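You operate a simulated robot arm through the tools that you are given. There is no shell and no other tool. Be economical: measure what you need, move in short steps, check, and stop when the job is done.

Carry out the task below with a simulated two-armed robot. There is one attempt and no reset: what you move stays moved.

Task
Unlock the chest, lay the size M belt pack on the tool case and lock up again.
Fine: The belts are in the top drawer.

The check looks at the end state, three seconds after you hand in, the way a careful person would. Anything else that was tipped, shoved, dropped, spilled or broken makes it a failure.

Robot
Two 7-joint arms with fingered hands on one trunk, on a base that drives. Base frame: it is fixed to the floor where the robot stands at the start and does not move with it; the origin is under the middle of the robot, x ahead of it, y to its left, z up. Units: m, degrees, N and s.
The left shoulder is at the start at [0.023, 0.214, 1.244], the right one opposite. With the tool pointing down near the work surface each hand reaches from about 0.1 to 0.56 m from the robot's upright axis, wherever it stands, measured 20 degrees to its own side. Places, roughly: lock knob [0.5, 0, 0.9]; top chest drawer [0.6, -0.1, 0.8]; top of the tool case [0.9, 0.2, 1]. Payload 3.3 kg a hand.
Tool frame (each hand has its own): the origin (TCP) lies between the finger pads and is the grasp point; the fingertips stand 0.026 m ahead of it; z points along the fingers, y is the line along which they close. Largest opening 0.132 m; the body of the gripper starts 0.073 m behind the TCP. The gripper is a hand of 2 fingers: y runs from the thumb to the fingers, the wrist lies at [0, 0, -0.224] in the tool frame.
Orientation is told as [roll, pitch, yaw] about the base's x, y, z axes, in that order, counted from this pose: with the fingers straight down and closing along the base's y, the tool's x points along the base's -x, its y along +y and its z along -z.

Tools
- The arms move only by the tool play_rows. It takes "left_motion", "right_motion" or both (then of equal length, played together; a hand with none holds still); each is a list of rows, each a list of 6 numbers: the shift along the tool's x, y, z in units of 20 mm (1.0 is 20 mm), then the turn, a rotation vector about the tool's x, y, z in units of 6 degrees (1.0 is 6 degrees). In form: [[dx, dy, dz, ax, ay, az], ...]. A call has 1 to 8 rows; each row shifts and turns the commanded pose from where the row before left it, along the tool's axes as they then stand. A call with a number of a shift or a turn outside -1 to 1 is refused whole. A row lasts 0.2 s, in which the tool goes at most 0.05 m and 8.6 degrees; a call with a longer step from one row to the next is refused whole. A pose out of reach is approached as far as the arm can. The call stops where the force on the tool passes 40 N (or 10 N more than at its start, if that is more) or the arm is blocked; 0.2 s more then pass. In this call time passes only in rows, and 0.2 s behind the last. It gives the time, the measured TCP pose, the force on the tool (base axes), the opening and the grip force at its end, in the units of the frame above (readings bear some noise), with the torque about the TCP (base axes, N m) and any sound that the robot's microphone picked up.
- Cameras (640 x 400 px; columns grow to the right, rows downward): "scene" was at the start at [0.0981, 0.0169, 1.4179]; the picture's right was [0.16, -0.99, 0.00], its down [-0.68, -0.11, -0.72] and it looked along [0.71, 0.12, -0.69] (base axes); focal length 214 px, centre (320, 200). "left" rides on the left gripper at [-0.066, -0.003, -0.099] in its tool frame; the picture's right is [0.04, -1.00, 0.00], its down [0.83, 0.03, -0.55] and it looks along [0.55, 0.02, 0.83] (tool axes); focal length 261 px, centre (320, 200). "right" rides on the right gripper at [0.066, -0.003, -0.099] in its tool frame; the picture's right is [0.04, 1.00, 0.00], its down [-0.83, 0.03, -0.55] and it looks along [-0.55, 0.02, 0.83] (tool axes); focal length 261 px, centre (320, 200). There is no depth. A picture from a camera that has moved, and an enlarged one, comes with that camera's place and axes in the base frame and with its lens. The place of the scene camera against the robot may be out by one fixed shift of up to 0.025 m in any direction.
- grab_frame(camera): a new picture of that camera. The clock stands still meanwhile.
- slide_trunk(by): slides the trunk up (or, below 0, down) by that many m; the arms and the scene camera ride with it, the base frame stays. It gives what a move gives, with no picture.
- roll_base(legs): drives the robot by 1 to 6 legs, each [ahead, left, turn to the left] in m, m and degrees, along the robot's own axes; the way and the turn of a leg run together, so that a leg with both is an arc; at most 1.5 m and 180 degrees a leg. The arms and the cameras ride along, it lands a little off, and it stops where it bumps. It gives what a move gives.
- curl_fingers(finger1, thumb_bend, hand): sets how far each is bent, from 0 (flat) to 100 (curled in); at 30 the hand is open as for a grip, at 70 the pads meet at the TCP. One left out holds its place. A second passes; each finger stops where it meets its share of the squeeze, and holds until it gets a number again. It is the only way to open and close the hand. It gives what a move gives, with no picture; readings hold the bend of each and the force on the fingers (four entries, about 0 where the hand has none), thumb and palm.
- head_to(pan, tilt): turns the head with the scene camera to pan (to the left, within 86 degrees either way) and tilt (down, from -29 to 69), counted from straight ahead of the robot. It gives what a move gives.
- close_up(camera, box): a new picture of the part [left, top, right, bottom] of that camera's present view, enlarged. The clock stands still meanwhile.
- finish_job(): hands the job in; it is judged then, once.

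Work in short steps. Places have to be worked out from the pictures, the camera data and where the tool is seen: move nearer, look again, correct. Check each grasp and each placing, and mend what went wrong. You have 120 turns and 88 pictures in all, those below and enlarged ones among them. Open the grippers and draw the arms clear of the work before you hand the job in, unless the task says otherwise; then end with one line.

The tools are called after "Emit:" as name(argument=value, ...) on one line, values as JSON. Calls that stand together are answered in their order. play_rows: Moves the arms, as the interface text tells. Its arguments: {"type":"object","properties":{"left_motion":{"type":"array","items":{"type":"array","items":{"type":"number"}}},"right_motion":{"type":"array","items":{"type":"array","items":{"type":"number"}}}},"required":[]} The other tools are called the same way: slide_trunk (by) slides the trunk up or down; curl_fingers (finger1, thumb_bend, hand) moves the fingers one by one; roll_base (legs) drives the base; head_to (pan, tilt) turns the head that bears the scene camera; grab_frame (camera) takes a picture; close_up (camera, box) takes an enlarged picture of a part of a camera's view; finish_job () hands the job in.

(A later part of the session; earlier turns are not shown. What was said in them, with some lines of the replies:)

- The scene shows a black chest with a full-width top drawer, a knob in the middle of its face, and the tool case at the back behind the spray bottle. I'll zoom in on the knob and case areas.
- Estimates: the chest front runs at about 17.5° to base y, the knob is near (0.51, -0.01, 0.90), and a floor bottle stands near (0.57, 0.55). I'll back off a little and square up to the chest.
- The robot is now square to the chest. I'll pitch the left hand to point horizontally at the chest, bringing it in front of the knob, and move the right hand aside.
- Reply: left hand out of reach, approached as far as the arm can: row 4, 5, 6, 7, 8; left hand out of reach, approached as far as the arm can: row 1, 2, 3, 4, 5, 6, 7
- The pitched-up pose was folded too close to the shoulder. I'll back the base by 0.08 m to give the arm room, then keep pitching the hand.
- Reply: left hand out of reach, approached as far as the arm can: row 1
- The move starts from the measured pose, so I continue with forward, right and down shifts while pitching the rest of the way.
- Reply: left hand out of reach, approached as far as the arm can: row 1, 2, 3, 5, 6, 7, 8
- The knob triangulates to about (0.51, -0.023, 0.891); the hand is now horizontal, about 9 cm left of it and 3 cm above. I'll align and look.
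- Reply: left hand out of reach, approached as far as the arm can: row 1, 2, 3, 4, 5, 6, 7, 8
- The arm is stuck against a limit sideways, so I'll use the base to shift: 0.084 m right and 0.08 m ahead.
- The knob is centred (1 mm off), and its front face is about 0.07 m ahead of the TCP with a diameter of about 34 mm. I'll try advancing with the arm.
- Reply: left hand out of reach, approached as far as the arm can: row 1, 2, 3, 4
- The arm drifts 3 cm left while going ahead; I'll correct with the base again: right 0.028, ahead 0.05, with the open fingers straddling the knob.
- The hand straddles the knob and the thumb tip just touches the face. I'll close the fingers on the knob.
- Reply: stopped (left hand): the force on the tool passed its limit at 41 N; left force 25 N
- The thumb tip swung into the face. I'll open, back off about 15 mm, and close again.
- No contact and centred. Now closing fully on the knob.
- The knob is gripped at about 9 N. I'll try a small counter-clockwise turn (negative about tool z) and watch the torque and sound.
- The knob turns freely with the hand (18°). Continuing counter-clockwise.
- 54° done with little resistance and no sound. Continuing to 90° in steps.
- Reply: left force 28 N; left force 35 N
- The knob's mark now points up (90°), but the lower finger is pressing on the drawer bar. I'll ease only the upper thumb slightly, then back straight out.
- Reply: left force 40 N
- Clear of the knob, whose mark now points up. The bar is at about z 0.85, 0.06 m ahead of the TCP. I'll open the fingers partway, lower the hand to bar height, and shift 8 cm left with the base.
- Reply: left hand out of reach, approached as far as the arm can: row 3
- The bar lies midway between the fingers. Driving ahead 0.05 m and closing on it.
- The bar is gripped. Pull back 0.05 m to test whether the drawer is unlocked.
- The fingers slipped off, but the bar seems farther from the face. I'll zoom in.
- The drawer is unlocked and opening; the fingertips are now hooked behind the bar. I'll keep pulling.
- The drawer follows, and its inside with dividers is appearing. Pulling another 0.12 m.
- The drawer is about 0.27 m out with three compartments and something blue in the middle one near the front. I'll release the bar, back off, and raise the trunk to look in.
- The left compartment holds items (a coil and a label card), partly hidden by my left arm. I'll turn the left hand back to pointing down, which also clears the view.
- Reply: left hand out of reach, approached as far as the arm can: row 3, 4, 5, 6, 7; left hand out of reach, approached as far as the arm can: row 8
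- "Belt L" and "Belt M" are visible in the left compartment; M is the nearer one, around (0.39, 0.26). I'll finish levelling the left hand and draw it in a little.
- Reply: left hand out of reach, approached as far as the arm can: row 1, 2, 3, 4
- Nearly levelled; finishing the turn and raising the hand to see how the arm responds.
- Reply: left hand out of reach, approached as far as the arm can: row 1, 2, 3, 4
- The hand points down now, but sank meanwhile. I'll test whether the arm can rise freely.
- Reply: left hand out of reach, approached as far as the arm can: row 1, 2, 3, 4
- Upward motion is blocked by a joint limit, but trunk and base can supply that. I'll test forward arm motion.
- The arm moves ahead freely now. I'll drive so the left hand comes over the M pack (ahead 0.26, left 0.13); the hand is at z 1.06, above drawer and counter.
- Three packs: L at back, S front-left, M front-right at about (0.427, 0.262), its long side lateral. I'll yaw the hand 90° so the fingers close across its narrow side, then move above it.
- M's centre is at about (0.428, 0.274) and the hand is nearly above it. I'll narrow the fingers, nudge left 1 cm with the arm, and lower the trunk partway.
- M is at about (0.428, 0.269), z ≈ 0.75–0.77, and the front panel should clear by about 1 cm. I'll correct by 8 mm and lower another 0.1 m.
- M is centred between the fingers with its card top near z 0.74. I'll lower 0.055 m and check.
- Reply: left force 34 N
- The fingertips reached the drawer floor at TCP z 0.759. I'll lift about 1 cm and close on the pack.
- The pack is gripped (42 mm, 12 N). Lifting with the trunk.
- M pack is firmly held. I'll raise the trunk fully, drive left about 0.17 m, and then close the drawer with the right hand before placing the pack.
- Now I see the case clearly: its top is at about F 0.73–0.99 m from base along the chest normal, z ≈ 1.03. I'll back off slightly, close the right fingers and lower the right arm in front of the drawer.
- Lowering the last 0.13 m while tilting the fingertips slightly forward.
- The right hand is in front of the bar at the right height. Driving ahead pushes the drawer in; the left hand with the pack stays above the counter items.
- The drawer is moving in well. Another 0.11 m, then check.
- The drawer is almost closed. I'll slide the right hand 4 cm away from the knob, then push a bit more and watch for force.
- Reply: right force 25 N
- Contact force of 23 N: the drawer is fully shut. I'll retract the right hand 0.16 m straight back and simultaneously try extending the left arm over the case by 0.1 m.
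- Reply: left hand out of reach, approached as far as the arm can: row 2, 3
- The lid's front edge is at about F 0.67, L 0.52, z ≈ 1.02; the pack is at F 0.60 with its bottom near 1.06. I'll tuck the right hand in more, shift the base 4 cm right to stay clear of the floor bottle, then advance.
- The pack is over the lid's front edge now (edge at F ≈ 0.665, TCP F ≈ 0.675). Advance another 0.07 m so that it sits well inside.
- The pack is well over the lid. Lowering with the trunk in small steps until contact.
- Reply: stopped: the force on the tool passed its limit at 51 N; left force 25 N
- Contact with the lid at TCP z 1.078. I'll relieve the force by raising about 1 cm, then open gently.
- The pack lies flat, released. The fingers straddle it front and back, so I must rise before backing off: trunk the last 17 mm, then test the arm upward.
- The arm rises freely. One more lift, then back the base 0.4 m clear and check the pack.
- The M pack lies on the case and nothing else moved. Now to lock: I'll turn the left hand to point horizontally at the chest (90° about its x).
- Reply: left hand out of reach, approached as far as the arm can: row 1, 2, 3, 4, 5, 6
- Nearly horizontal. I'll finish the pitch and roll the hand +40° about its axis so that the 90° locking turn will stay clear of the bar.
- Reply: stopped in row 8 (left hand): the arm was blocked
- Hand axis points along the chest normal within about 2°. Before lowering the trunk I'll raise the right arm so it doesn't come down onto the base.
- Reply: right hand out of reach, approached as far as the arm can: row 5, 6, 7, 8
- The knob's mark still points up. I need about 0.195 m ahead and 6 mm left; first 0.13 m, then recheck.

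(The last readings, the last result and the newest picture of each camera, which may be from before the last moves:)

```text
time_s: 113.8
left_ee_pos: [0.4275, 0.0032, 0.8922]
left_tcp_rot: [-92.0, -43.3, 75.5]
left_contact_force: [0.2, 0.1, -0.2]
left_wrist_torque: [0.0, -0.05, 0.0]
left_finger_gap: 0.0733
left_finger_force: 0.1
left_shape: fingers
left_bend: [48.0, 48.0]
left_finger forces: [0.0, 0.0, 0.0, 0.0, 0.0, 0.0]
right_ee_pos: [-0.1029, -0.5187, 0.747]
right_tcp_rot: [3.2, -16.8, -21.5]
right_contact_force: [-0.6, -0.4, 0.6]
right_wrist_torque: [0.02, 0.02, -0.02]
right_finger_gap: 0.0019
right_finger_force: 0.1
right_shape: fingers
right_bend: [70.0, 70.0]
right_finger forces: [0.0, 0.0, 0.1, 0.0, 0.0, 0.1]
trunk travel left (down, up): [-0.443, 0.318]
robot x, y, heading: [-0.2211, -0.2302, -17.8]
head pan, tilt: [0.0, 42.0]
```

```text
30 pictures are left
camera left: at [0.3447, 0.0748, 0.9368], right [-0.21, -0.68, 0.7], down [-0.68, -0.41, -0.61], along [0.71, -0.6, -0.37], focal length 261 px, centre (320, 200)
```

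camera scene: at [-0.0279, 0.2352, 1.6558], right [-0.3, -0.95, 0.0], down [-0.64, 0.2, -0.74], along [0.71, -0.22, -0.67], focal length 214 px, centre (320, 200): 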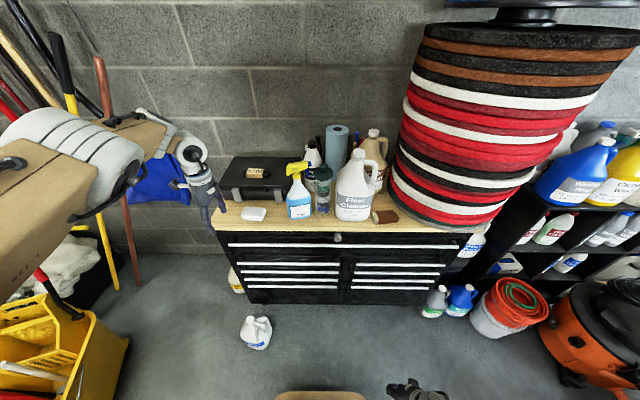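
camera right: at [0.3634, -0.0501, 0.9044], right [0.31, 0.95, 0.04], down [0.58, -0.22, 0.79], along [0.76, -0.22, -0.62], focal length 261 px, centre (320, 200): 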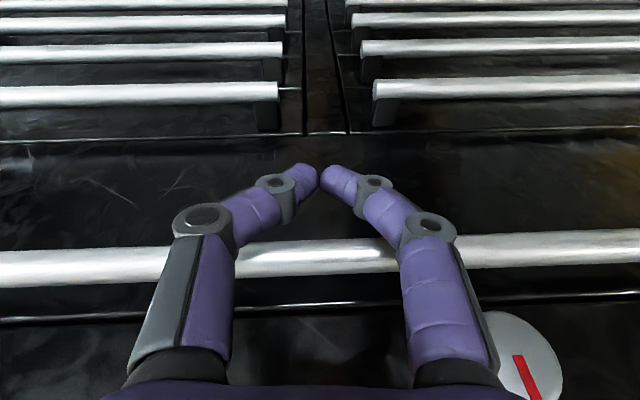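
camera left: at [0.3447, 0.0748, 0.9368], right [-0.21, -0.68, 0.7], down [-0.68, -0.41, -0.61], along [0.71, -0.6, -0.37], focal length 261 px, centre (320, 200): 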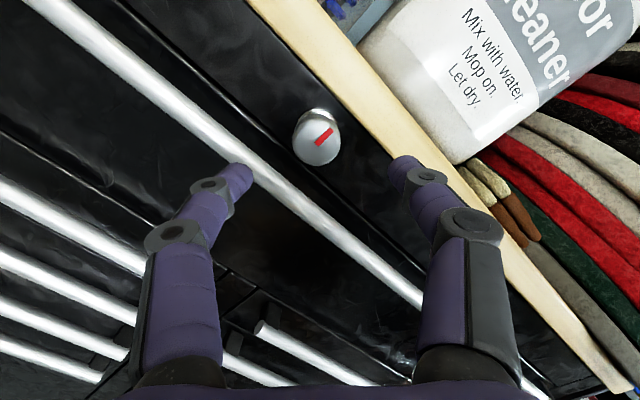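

Laterally aligned. I'll narrow the fingers slightly to stay clear of the bar, then advance 0.062 m.

Emit:
curl_fingers(hand="left", finger1=52, thumb_bend=52)

Emit:
roll_base(legs=[[0.062, 0, 0]])

Emit:
grab_frame(camera="left")

```text
time_s: 114.8
left_ee_pos: [0.4272, 0.0033, 0.8937]
left_tcp_rot: [-92.1, -43.3, 75.6]
left_contact_force: [-0.5, 0.0, -0.4]
left_wrist_torque: [0.0, -0.03, 0.01]
left_finger_gap: 0.0605
left_finger_force: 0.0
left_shape: fingers
left_bend: [52.0, 52.0]
left_finger forces: [0.0, 0.1, 0.0, 0.0, 0.0, 0.0]
right_ee_pos: [-0.1034, -0.5194, 0.7457]
right_tcp_rot: [3.1, -16.9, -21.6]
right_contact_force: [0.1, -0.5, 0.8]
right_wrist_torque: [0.02, 0.02, 0.01]
right_finger_gap: 0.0017
right_finger_force: 0.1
right_shape: fingers
right_bend: [70.0, 70.0]
right_finger forces: [0.1, 0.0, 0.0, 0.0, 0.1, 0.0]
trunk travel left (down, up): [-0.443, 0.318]
robot x, y, heading: [-0.22, -0.2269, -17.8]
head pan, tilt: [0.0, 42.0]
```

```text
time_s: 115.8
left_ee_pos: [0.4838, -0.0159, 0.8937]
left_tcp_rot: [-92.1, -43.3, 75.6]
left_contact_force: [-23.1, 5.3, -3.3]
left_wrist_torque: [0.08, -0.48, -0.7]
left_finger_gap: 0.058
left_finger_force: 12.3
left_shape: fingers
left_bend: [53.0, 51.0]
left_finger forces: [1.3, 0.0, 0.1, 0.0, 22.5, 0.1]
right_ee_pos: [-0.0455, -0.537, 0.7472]
right_tcp_rot: [3.2, -17.0, -21.5]
right_contact_force: [0.1, 0.3, -0.3]
right_wrist_torque: [0.02, 0.02, 0.02]
right_finger_gap: 0.0016
right_finger_force: 0.0
right_shape: fingers
right_bend: [70.0, 70.0]
right_finger forces: [0.0, 0.0, 0.0, 0.0, 0.0, 0.0]
trunk travel left (down, up): [-0.443, 0.318]
robot x, y, heading: [-0.1598, -0.2508, -17.7]
head pan, tilt: [0.0, 42.0]
```

```text
29 pictures are left
camera left: at [0.4013, 0.0562, 0.9376], right [-0.21, -0.68, 0.7], down [-0.68, -0.41, -0.61], along [0.71, -0.6, -0.37], focal length 261 px, centre (320, 200)
```

left: 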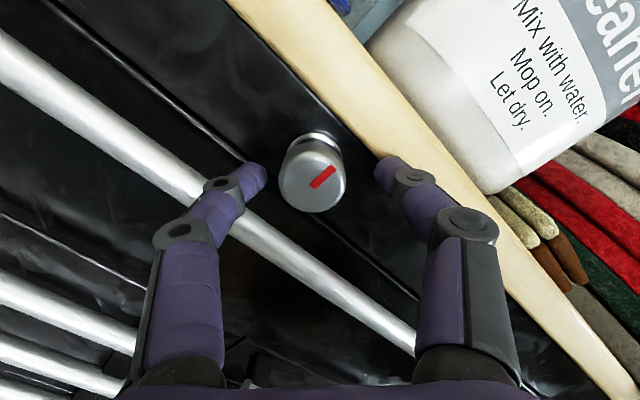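

The upper finger tip touches the counter's edge. I'll back off 2 cm, roll the hand 12° closer to horizontal, narrow the fingers, and look.

Emit:
roll_base(legs=[[-0.025, 0, 0]])

Emit:
play_rows(left_motion=[[0, 0, 0, 0, 0, 1], [0, 0, 0, 0, 0, 1]])

Emit:
curl_fingers(hand="left", finger1=55, thumb_bend=55)

Emit:
grab_frame(camera="left")

```text
time_s: 116.6
left_ee_pos: [0.4614, -0.0085, 0.8927]
left_tcp_rot: [-92.1, -43.3, 75.5]
left_contact_force: [0.7, -0.1, 1.1]
left_wrist_torque: [-0.02, 0.01, -0.02]
left_finger_gap: 0.0593
left_finger_force: 0.1
left_shape: fingers
left_bend: [52.0, 52.0]
left_finger forces: [0.0, 0.0, 0.0, 0.0, 0.1, 0.1]
right_ee_pos: [-0.0692, -0.5296, 0.7481]
right_tcp_rot: [3.2, -16.9, -21.4]
right_contact_force: [-0.2, -0.4, -0.4]
right_wrist_torque: [0.03, -0.03, 0.01]
right_finger_gap: 0.0017
right_finger_force: 0.0
right_shape: fingers
right_bend: [70.0, 70.0]
right_finger forces: [0.1, 0.1, 0.1, 0.1, 0.0, 0.0]
trunk travel left (down, up): [-0.443, 0.318]
robot x, y, heading: [-0.1812, -0.243, -17.6]
head pan, tilt: [0.0, 42.0]
```

```text
time_s: 117.2
left_ee_pos: [0.461, -0.0078, 0.8922]
left_tcp_rot: [-92.5, -55.3, 76.3]
left_contact_force: [-0.2, 0.8, 0.5]
left_wrist_torque: [-0.01, 0.0, 0.02]
left_finger_gap: 0.0591
left_finger_force: 0.2
left_shape: fingers
left_bend: [52.0, 52.0]
left_finger forces: [0.1, 0.1, 0.1, 0.0, 0.1, 0.0]
right_ee_pos: [-0.0682, -0.5306, 0.7474]
right_tcp_rot: [3.2, -17.0, -21.5]
right_contact_force: [0.0, 0.7, 0.3]
right_wrist_torque: [-0.01, 0.05, -0.03]
right_finger_gap: 0.0014
right_finger_force: 0.1
right_shape: fingers
right_bend: [70.0, 70.0]
right_finger forces: [0.0, 0.0, 0.0, 0.1, 0.1, 0.1]
trunk travel left (down, up): [-0.443, 0.318]
robot x, y, heading: [-0.1794, -0.2396, -17.6]
head pan, tilt: [0.0, 42.0]
```

```text
time_s: 118.2
left_ee_pos: [0.4617, -0.0085, 0.8913]
left_tcp_rot: [-92.5, -55.3, 76.2]
left_contact_force: [0.7, 0.0, 0.3]
left_wrist_torque: [0.02, 0.05, 0.01]
left_finger_gap: 0.0504
left_finger_force: 0.0
left_shape: fingers
left_bend: [55.0, 55.0]
left_finger forces: [0.1, 0.0, 0.0, 0.0, 0.0, 0.0]
right_ee_pos: [-0.0681, -0.5301, 0.7473]
right_tcp_rot: [3.1, -17.0, -21.5]
right_contact_force: [0.4, -0.8, -0.4]
right_wrist_torque: [0.02, -0.05, 0.03]
right_finger_gap: 0.0016
right_finger_force: 0.0
right_shape: fingers
right_bend: [70.0, 70.0]
right_finger forces: [0.0, 0.0, 0.0, 0.0, 0.1, 0.1]
trunk travel left (down, up): [-0.443, 0.318]
robot x, y, heading: [-0.1823, -0.2415, -17.8]
head pan, tilt: [0.0, 42.0]
```

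```text
28 pictures are left
camera left: at [0.3757, 0.0533, 0.9448], right [-0.24, -0.81, 0.54], down [-0.64, -0.28, -0.72], along [0.73, -0.52, -0.45], focal length 261 px, centre (320, 200)
```

left: 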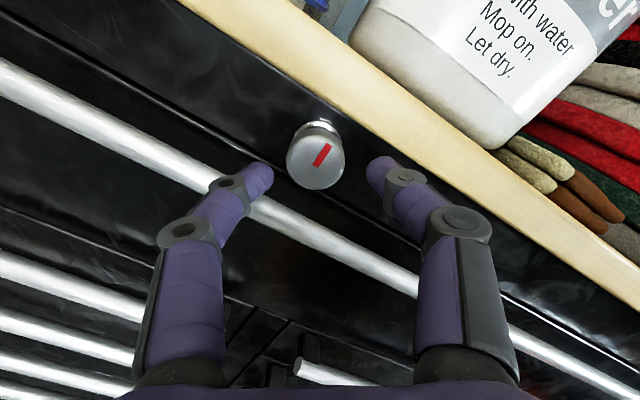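

Looks clear now. Advancing 0.028 m.

Emit:
roll_base(legs=[[0.028, 0.002, 0]])

Emit:
grab_frame(camera="left")

```text
time_s: 119.0
left_ee_pos: [0.4906, -0.0156, 0.8913]
left_tcp_rot: [-92.3, -55.3, 76.1]
left_contact_force: [-0.6, 0.0, -0.6]
left_wrist_torque: [-0.01, -0.06, 0.0]
left_finger_gap: 0.0499
left_finger_force: 0.1
left_shape: fingers
left_bend: [55.0, 55.0]
left_finger forces: [0.0, 0.0, 0.0, 0.1, 0.1, 0.0]
right_ee_pos: [-0.0396, -0.5368, 0.7476]
right_tcp_rot: [3.1, -16.8, -21.5]
right_contact_force: [-0.3, -0.5, 1.0]
right_wrist_torque: [0.0, 0.03, -0.02]
right_finger_gap: 0.002
right_finger_force: 0.0
right_shape: fingers
right_bend: [70.0, 70.0]
right_finger forces: [0.0, 0.0, 0.0, 0.0, 0.0, 0.0]
trunk travel left (down, up): [-0.443, 0.318]
robot x, y, heading: [-0.154, -0.2499, -17.9]
head pan, tilt: [0.0, 42.0]
```

```text
27 pictures are left
camera left: at [0.4039, 0.0466, 0.9444], right [-0.24, -0.81, 0.54], down [-0.64, -0.28, -0.72], along [0.73, -0.52, -0.45], focal length 261 px, centre (320, 200)
```

left: 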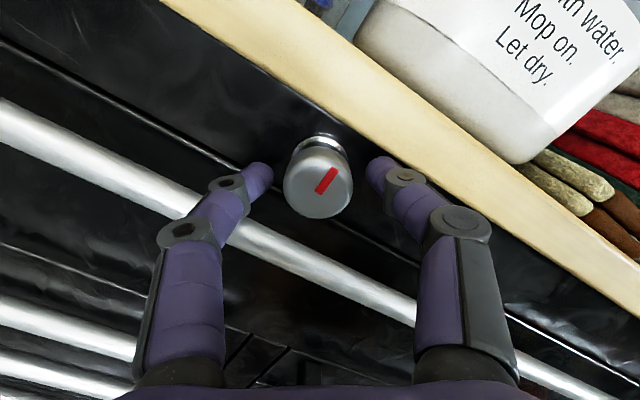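

No contact and well centred. Close on the knob and start the clockwise turn.

Emit:
curl_fingers(hand="left", finger1=70, thumb_bend=70)

Emit:
play_rows(left_motion=[[0, 0, 0, 0, 0, 1], [0, 0, 0, 0, 0, 1], [0, 0, 0, 0, 0, 1], [0, 0, 0, 0, 0, 1], [0, 0, 0, 0, 0, 1], [0, 0, 0, 0, 0, 1]])

Emit:
grab_frame(camera="left")

```text
time_s: 120.0
left_ee_pos: [0.4883, -0.0151, 0.8928]
left_tcp_rot: [-92.5, -55.4, 76.3]
left_contact_force: [2.3, -2.7, 2.6]
left_wrist_torque: [0.0, -0.03, -0.05]
left_finger_gap: 0.03
left_finger_force: 9.2
left_shape: fingers
left_bend: [60.0, 65.0]
left_finger forces: [8.0, 0.1, 0.0, 0.1, 10.8, 0.0]
right_ee_pos: [-0.0401, -0.5368, 0.748]
right_tcp_rot: [3.3, -16.8, -21.5]
right_contact_force: [0.1, 0.4, 0.0]
right_wrist_torque: [-0.01, 0.03, -0.01]
right_finger_gap: 0.0015
right_finger_force: 0.1
right_shape: fingers
right_bend: [70.0, 70.0]
right_finger forces: [0.0, 0.0, 0.0, 0.0, 0.0, 0.0]
trunk travel left (down, up): [-0.443, 0.318]
robot x, y, heading: [-0.155, -0.2479, -17.8]
head pan, tilt: [0.0, 42.0]
```

```text
time_s: 121.4
left_ee_pos: [0.4881, -0.0149, 0.892]
left_tcp_rot: [134.0, -88.0, -150.0]
left_contact_force: [1.6, -3.1, -0.6]
left_wrist_torque: [-0.02, 0.04, -0.08]
left_finger_gap: 0.0297
left_finger_force: 8.8
left_shape: fingers
left_bend: [60.0, 65.0]
left_finger forces: [7.4, 0.0, 0.0, 0.0, 10.6, 0.0]
right_ee_pos: [-0.0406, -0.537, 0.7477]
right_tcp_rot: [3.1, -17.0, -21.5]
right_contact_force: [-0.2, 0.3, -0.1]
right_wrist_torque: [-0.02, 0.0, 0.04]
right_finger_gap: 0.0017
right_finger_force: 0.1
right_shape: fingers
right_bend: [70.0, 70.0]
right_finger forces: [0.1, 0.1, 0.0, 0.1, 0.1, 0.1]
trunk travel left (down, up): [-0.443, 0.318]
robot x, y, heading: [-0.1561, -0.2468, -17.9]
head pan, tilt: [0.0, 42.0]
```

```text
26 pictures are left
camera left: at [0.3923, 0.0083, 0.9546], right [-0.27, -0.96, -0.07], down [-0.5, 0.2, -0.84], along [0.82, -0.2, -0.53], focal length 261 px, centre (320, 200)
```

left: 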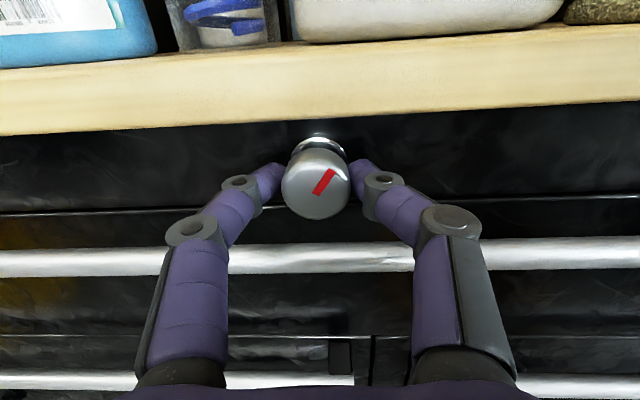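

The knob follows; the mark is now about 55° above horizontal. Continue 36°, then check.

Emit:
play_rows(left_motion=[[0, 0, 0, 0, 0, 1], [0, 0, 0, 0, 0, 1], [0, 0, 0, 0, 0, 1], [0, 0, 0, 0, 0, 1], [0, 0, 0, 0, 0, 1], [0, 0, 0, 0, 0, 1]])

Emit:
play_rows(left_motion=[[0, 0, 0, 0, 0, 1], [0, 0, 0, 0, 0, 1], [0, 0, 0, 0, 0, 1]])

Emit:
grab_frame(camera="left")

```text
time_s: 122.8
left_ee_pos: [0.4893, -0.0153, 0.8921]
left_tcp_rot: [92.3, -52.6, -107.7]
left_contact_force: [0.8, -3.6, -5.1]
left_wrist_torque: [0.01, 0.11, -0.11]
left_finger_gap: 0.0297
left_finger_force: 9.0
left_shape: fingers
left_bend: [61.0, 65.0]
left_finger forces: [6.5, 0.0, 0.0, 0.0, 11.4, 0.0]
right_ee_pos: [-0.0394, -0.5365, 0.7475]
right_tcp_rot: [3.2, -16.8, -21.5]
right_contact_force: [1.4, 0.9, 0.5]
right_wrist_torque: [0.01, 0.0, -0.02]
right_finger_gap: 0.0015
right_finger_force: 0.0
right_shape: fingers
right_bend: [70.0, 70.0]
right_finger forces: [0.0, 0.0, 0.0, 0.0, 0.0, 0.0]
trunk travel left (down, up): [-0.443, 0.318]
robot x, y, heading: [-0.1585, -0.2435, -17.9]
head pan, tilt: [0.0, 42.0]
```

```text
time_s: 123.6
left_ee_pos: [0.4894, -0.0141, 0.8922]
left_tcp_rot: [91.6, -34.6, -106.8]
left_contact_force: [0.9, -1.6, -5.4]
left_wrist_torque: [0.02, 0.14, -0.05]
left_finger_gap: 0.0296
left_finger_force: 9.5
left_shape: fingers
left_bend: [61.0, 65.0]
left_finger forces: [6.4, 0.0, 0.0, 0.0, 11.5, 0.1]
right_ee_pos: [-0.0409, -0.5365, 0.7468]
right_tcp_rot: [3.2, -16.8, -21.5]
right_contact_force: [0.1, -0.5, 0.2]
right_wrist_torque: [-0.02, 0.01, 0.0]
right_finger_gap: 0.0018
right_finger_force: 0.0
right_shape: fingers
right_bend: [70.0, 70.0]
right_finger forces: [0.0, 0.1, 0.1, 0.1, 0.1, 0.0]
trunk travel left (down, up): [-0.443, 0.318]
robot x, y, heading: [-0.1554, -0.2472, -17.5]
head pan, tilt: [0.0, 42.0]
```

```text
25 pictures are left
camera left: at [0.3794, -0.0405, 0.924], right [-0.13, -0.52, -0.85], down [-0.33, 0.83, -0.46], along [0.94, 0.22, -0.28], focal length 261 px, centre (320, 200)
```

left: 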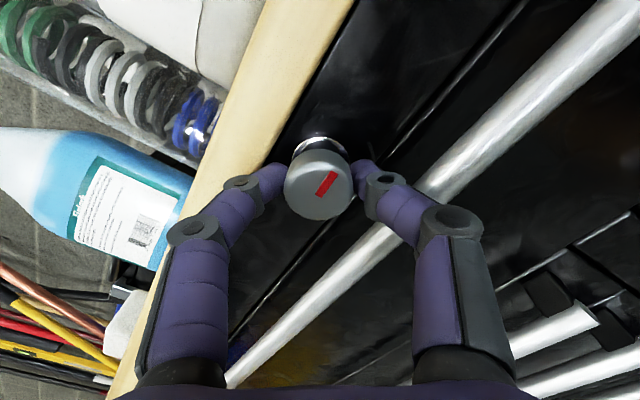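

The mark is now within a few degrees of horizontal. One more small turn to feel for the end stop.

Emit:
play_rows(left_motion=[[0, 0, 0, 0, 0, 0.7]])

Emit:
close_up(camera="left", box=[220, 100, 420, 225])

```text
time_s: 124.0
left_ee_pos: [0.4891, -0.0143, 0.8918]
left_tcp_rot: [91.6, -30.5, -106.6]
left_contact_force: [2.6, -1.8, -5.6]
left_wrist_torque: [-0.03, 0.17, -0.06]
left_finger_gap: 0.0296
left_finger_force: 9.0
left_shape: fingers
left_bend: [61.0, 65.0]
left_finger forces: [6.3, 0.0, 0.0, 0.0, 11.6, 0.0]
right_ee_pos: [-0.0401, -0.536, 0.7472]
right_tcp_rot: [3.3, -16.8, -21.4]
right_contact_force: [-0.4, 0.8, -0.4]
right_wrist_torque: [0.01, 0.02, 0.02]
right_finger_gap: 0.0015
right_finger_force: 0.2
right_shape: fingers
right_bend: [70.0, 70.0]
right_finger forces: [0.0, 0.0, 0.0, 0.1, 0.0, 0.0]
trunk travel left (down, up): [-0.443, 0.318]
robot x, y, heading: [-0.1559, -0.2507, -17.7]
head pan, tilt: [0.0, 42.0]
```

```text
3.20 times, centred on (320, 162) of left
camera zoom: at [0.3787, -0.0429, 0.92], right [-0.11, -0.46, -0.88], down [-0.32, 0.86, -0.41], along [0.94, 0.24, -0.24], focal length 834 px, centre (320, 320)
```

zoom: 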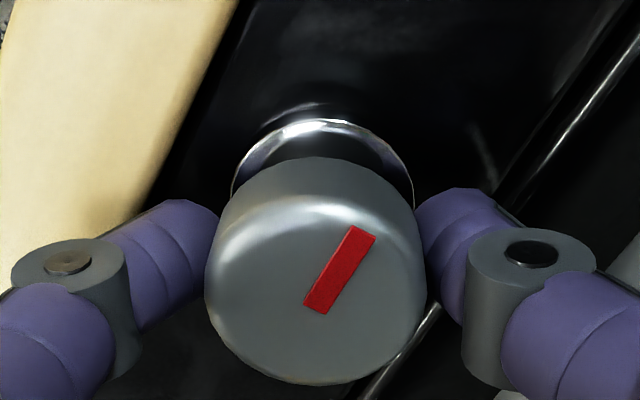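

The mark works out to about 1.6° above horizontal. I'll add about 4° to match the original position.

Emit:
play_rows(left_motion=[[0, 0, 0, 0, 0, 0.6]])

Emit:
close_up(camera="left", box=[220, 100, 420, 225])

```text
time_s: 124.4
left_ee_pos: [0.4888, -0.0142, 0.8922]
left_tcp_rot: [91.7, -26.9, -106.6]
left_contact_force: [2.0, -3.4, -4.9]
left_wrist_torque: [-0.11, 0.14, -0.07]
left_finger_gap: 0.0296
left_finger_force: 9.7
left_shape: fingers
left_bend: [61.0, 65.0]
left_finger forces: [6.6, 0.0, 0.0, 0.1, 11.7, 0.1]
right_ee_pos: [-0.0405, -0.5372, 0.748]
right_tcp_rot: [3.1, -16.9, -21.4]
right_contact_force: [0.0, -0.3, -0.3]
right_wrist_torque: [0.0, 0.02, 0.0]
right_finger_gap: 0.0018
right_finger_force: 0.1
right_shape: fingers
right_bend: [70.0, 70.0]
right_finger forces: [0.1, 0.1, 0.0, 0.0, 0.0, 0.0]
trunk travel left (down, up): [-0.443, 0.318]
robot x, y, heading: [-0.1614, -0.2456, -17.7]
head pan, tilt: [0.0, 42.0]
```

```text
3.20 times, centred on (320, 162) of left
camera zoom: at [0.378, -0.045, 0.9165], right [-0.09, -0.41, -0.91], down [-0.32, 0.88, -0.36], along [0.94, 0.25, -0.21], focal length 834 px, centre (320, 320)
```

zoom: 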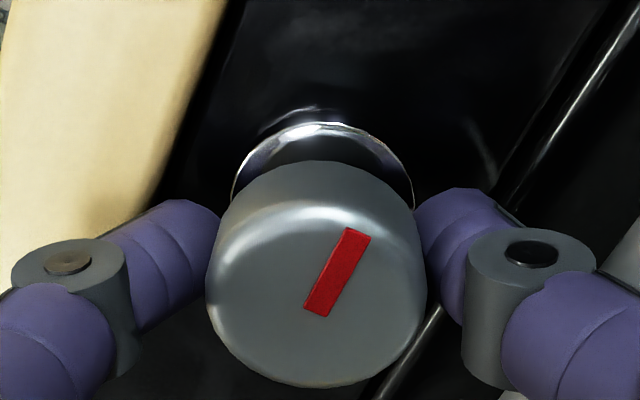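

The knob no longer follows the hand: it's at its end stop with the mark horizontal, as at the start. I'll ease the fingers open a little and back straight out.

Emit:
curl_fingers(hand="left", finger1=56, thumb_bend=59)

Emit:
roll_base(legs=[[-0.1, 0, 0]])

Emit:
grab_frame(camera="left")

```text
time_s: 125.4
left_ee_pos: [0.4881, -0.015, 0.892]
left_tcp_rot: [91.7, -27.0, -106.6]
left_contact_force: [-3.0, 0.5, 0.4]
left_wrist_torque: [0.0, 0.0, 0.0]
left_finger_gap: 0.0343
left_finger_force: 3.3
left_shape: fingers
left_bend: [60.0, 60.0]
left_finger forces: [3.5, 0.0, 0.1, 0.0, 3.0, 0.0]
right_ee_pos: [-0.0397, -0.5368, 0.7481]
right_tcp_rot: [3.3, -16.8, -21.5]
right_contact_force: [0.0, 0.5, 0.8]
right_wrist_torque: [0.0, 0.0, -0.02]
right_finger_gap: 0.0014
right_finger_force: 0.1
right_shape: fingers
right_bend: [70.0, 70.0]
right_finger forces: [0.0, 0.0, 0.0, 0.0, 0.1, 0.0]
trunk travel left (down, up): [-0.443, 0.318]
robot x, y, heading: [-0.1548, -0.2455, -17.6]
head pan, tilt: [0.0, 42.0]
```

```text
time_s: 126.6
left_ee_pos: [0.3906, 0.0165, 0.8926]
left_tcp_rot: [91.7, -26.9, -106.6]
left_contact_force: [0.2, -0.4, 0.2]
left_wrist_torque: [-0.01, 0.02, 0.03]
left_finger_gap: 0.0405
left_finger_force: 0.0
left_shape: fingers
left_bend: [56.0, 59.0]
left_finger forces: [0.1, 0.1, 0.1, 0.0, 0.0, 0.0]
right_ee_pos: [-0.1383, -0.5055, 0.7469]
right_tcp_rot: [3.1, -16.8, -21.6]
right_contact_force: [0.2, -0.1, 0.0]
right_wrist_torque: [-0.01, -0.03, 0.01]
right_finger_gap: 0.0015
right_finger_force: 0.1
right_shape: fingers
right_bend: [70.0, 70.0]
right_finger forces: [0.0, 0.0, 0.1, 0.0, 0.1, 0.0]
trunk travel left (down, up): [-0.443, 0.318]
robot x, y, heading: [-0.2529, -0.2186, -17.7]
head pan, tilt: [0.0, 42.0]
```

```text
22 pictures are left
camera left: at [0.2801, -0.0133, 0.9173], right [-0.09, -0.41, -0.91], down [-0.32, 0.88, -0.36], along [0.94, 0.25, -0.21], focal length 261 px, centre (320, 200)
```

left: 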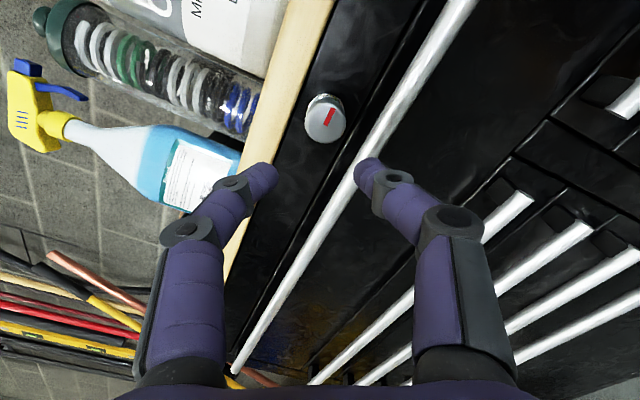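

The mark is horizontal and the hand is clear. I'll back off more, open both hands, raise the trunk, and check the whole scene.

Emit:
roll_base(legs=[[-0.12, 0, 0]])

Emit:
curl_fingers(hand="left", finger1=30, thumb_bend=30)

Emit:
curl_fingers(hand="right", finger1=30, thumb_bend=30)

Emit:
grab_frame(camera="scene")

Emit:
close_up(camera="scene", box=[200, 100, 420, 238])

```text
time_s: 127.8
left_ee_pos: [0.2759, 0.0547, 0.8929]
left_tcp_rot: [91.6, -27.0, -106.7]
left_contact_force: [0.2, 0.0, 0.6]
left_wrist_torque: [0.02, 0.02, 0.0]
left_finger_gap: 0.0406
left_finger_force: 0.1
left_shape: fingers
left_bend: [56.0, 59.0]
left_finger forces: [0.0, 0.0, 0.0, 0.0, 0.0, 0.1]
right_ee_pos: [-0.253, -0.4685, 0.7481]
right_tcp_rot: [3.2, -16.9, -21.5]
right_contact_force: [-0.1, -0.8, 0.1]
right_wrist_torque: [0.02, 0.04, -0.05]
right_finger_gap: 0.0017
right_finger_force: 0.0
right_shape: fingers
right_bend: [70.0, 70.0]
right_finger forces: [0.1, 0.0, 0.0, 0.1, 0.0, 0.1]
trunk travel left (down, up): [-0.443, 0.318]
robot x, y, heading: [-0.3662, -0.1799, -17.5]
head pan, tilt: [0.0, 42.0]
```

```text
time_s: 128.8
left_ee_pos: [0.2751, 0.054, 0.8926]
left_tcp_rot: [91.6, -26.9, -106.5]
left_contact_force: [-0.3, 0.4, -0.5]
left_wrist_torque: [-0.02, 0.02, 0.0]
left_finger_gap: 0.1329
left_finger_force: 0.0
left_shape: fingers
left_bend: [30.0, 30.0]
left_finger forces: [0.0, 0.0, 0.1, 0.0, 0.0, 0.0]
right_ee_pos: [-0.2521, -0.4695, 0.7487]
right_tcp_rot: [3.3, -16.8, -21.4]
right_contact_force: [-0.5, 0.5, 0.0]
right_wrist_torque: [0.03, 0.03, 0.02]
right_finger_gap: 0.0015
right_finger_force: 0.1
right_shape: fingers
right_bend: [70.0, 70.0]
right_finger forces: [0.0, 0.0, 0.0, 0.1, 0.1, 0.1]
trunk travel left (down, up): [-0.443, 0.318]
robot x, y, heading: [-0.3714, -0.1767, -18.1]
head pan, tilt: [0.0, 42.0]
```

```text
time_s: 129.8
left_ee_pos: [0.2757, 0.0539, 0.8914]
left_tcp_rot: [91.6, -26.8, -106.6]
left_contact_force: [0.2, -0.6, 0.3]
left_wrist_torque: [0.01, 0.01, -0.03]
left_finger_gap: 0.133
left_finger_force: 0.1
left_shape: fingers
left_bend: [30.0, 30.0]
left_finger forces: [0.0, 0.0, 0.0, 0.0, 0.0, 0.0]
right_ee_pos: [-0.2516, -0.4694, 0.7462]
right_tcp_rot: [3.2, -16.8, -21.6]
right_contact_force: [0.3, 0.3, 0.9]
right_wrist_torque: [0.03, 0.01, -0.02]
right_finger_gap: 0.1329
right_finger_force: 0.1
right_shape: fingers
right_bend: [30.0, 30.0]
right_finger forces: [0.0, 0.0, 0.0, 0.0, 0.0, 0.0]
trunk travel left (down, up): [-0.443, 0.318]
robot x, y, heading: [-0.3688, -0.1793, -17.7]
head pan, tilt: [0.0, 42.0]
```

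```text
21 pictures are left
camera scene: at [-0.2671, -0.2081, 1.3383], right [-0.3, -0.95, 0.0], down [-0.64, 0.2, -0.74], along [0.71, -0.23, -0.67], focal length 214 px, centre (320, 200)
```

scene: 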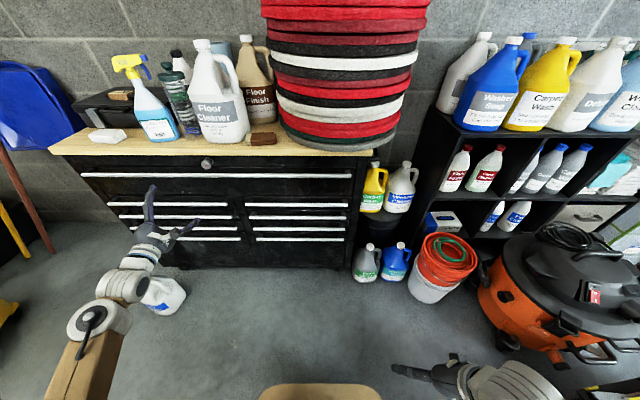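

```text
2.90 times, centred on (310, 169) of scene
camera zoom: at [-0.2671, -0.2081, 1.3383], right [-0.3, -0.95, 0.0], down [-0.64, 0.2, -0.74], along [0.71, -0.23, -0.67], focal length 622 px, centre (349, 290)
```

zoom: 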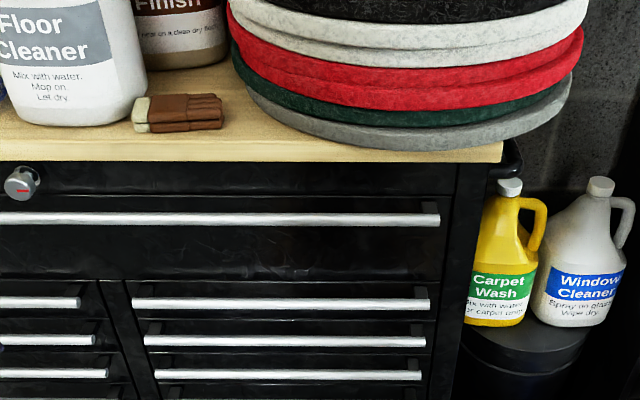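

The drawer sits flush and the mark is horizontal. One last look at the case with the pack.

Emit:
close_up(camera="scene", box=[40, 40, 260, 178])

```text
2.90 times, centred on (150, 109) of scene
camera zoom: at [-0.2671, -0.2081, 1.3383], right [-0.3, -0.95, 0.0], down [-0.64, 0.2, -0.74], along [0.71, -0.23, -0.67], focal length 622 px, centre (813, 464)
```

zoom: 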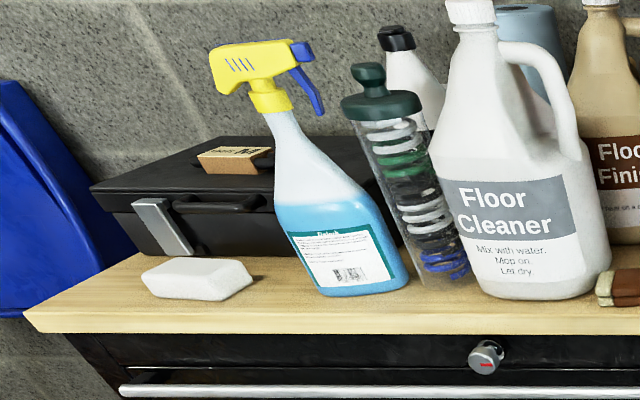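

The M pack lies flat on the case, the drawer is shut, the knob is back in its locked position, and the hands are open and clear. Handing in.

Emit:
finish_job()

```text
The job is handed in.
```

The size M belt pack is lying flat on the tool case, the top drawer is shut, and the knob is turned back to its locked position. I did not pull on the drawer afterwards to confirm the lock holds.
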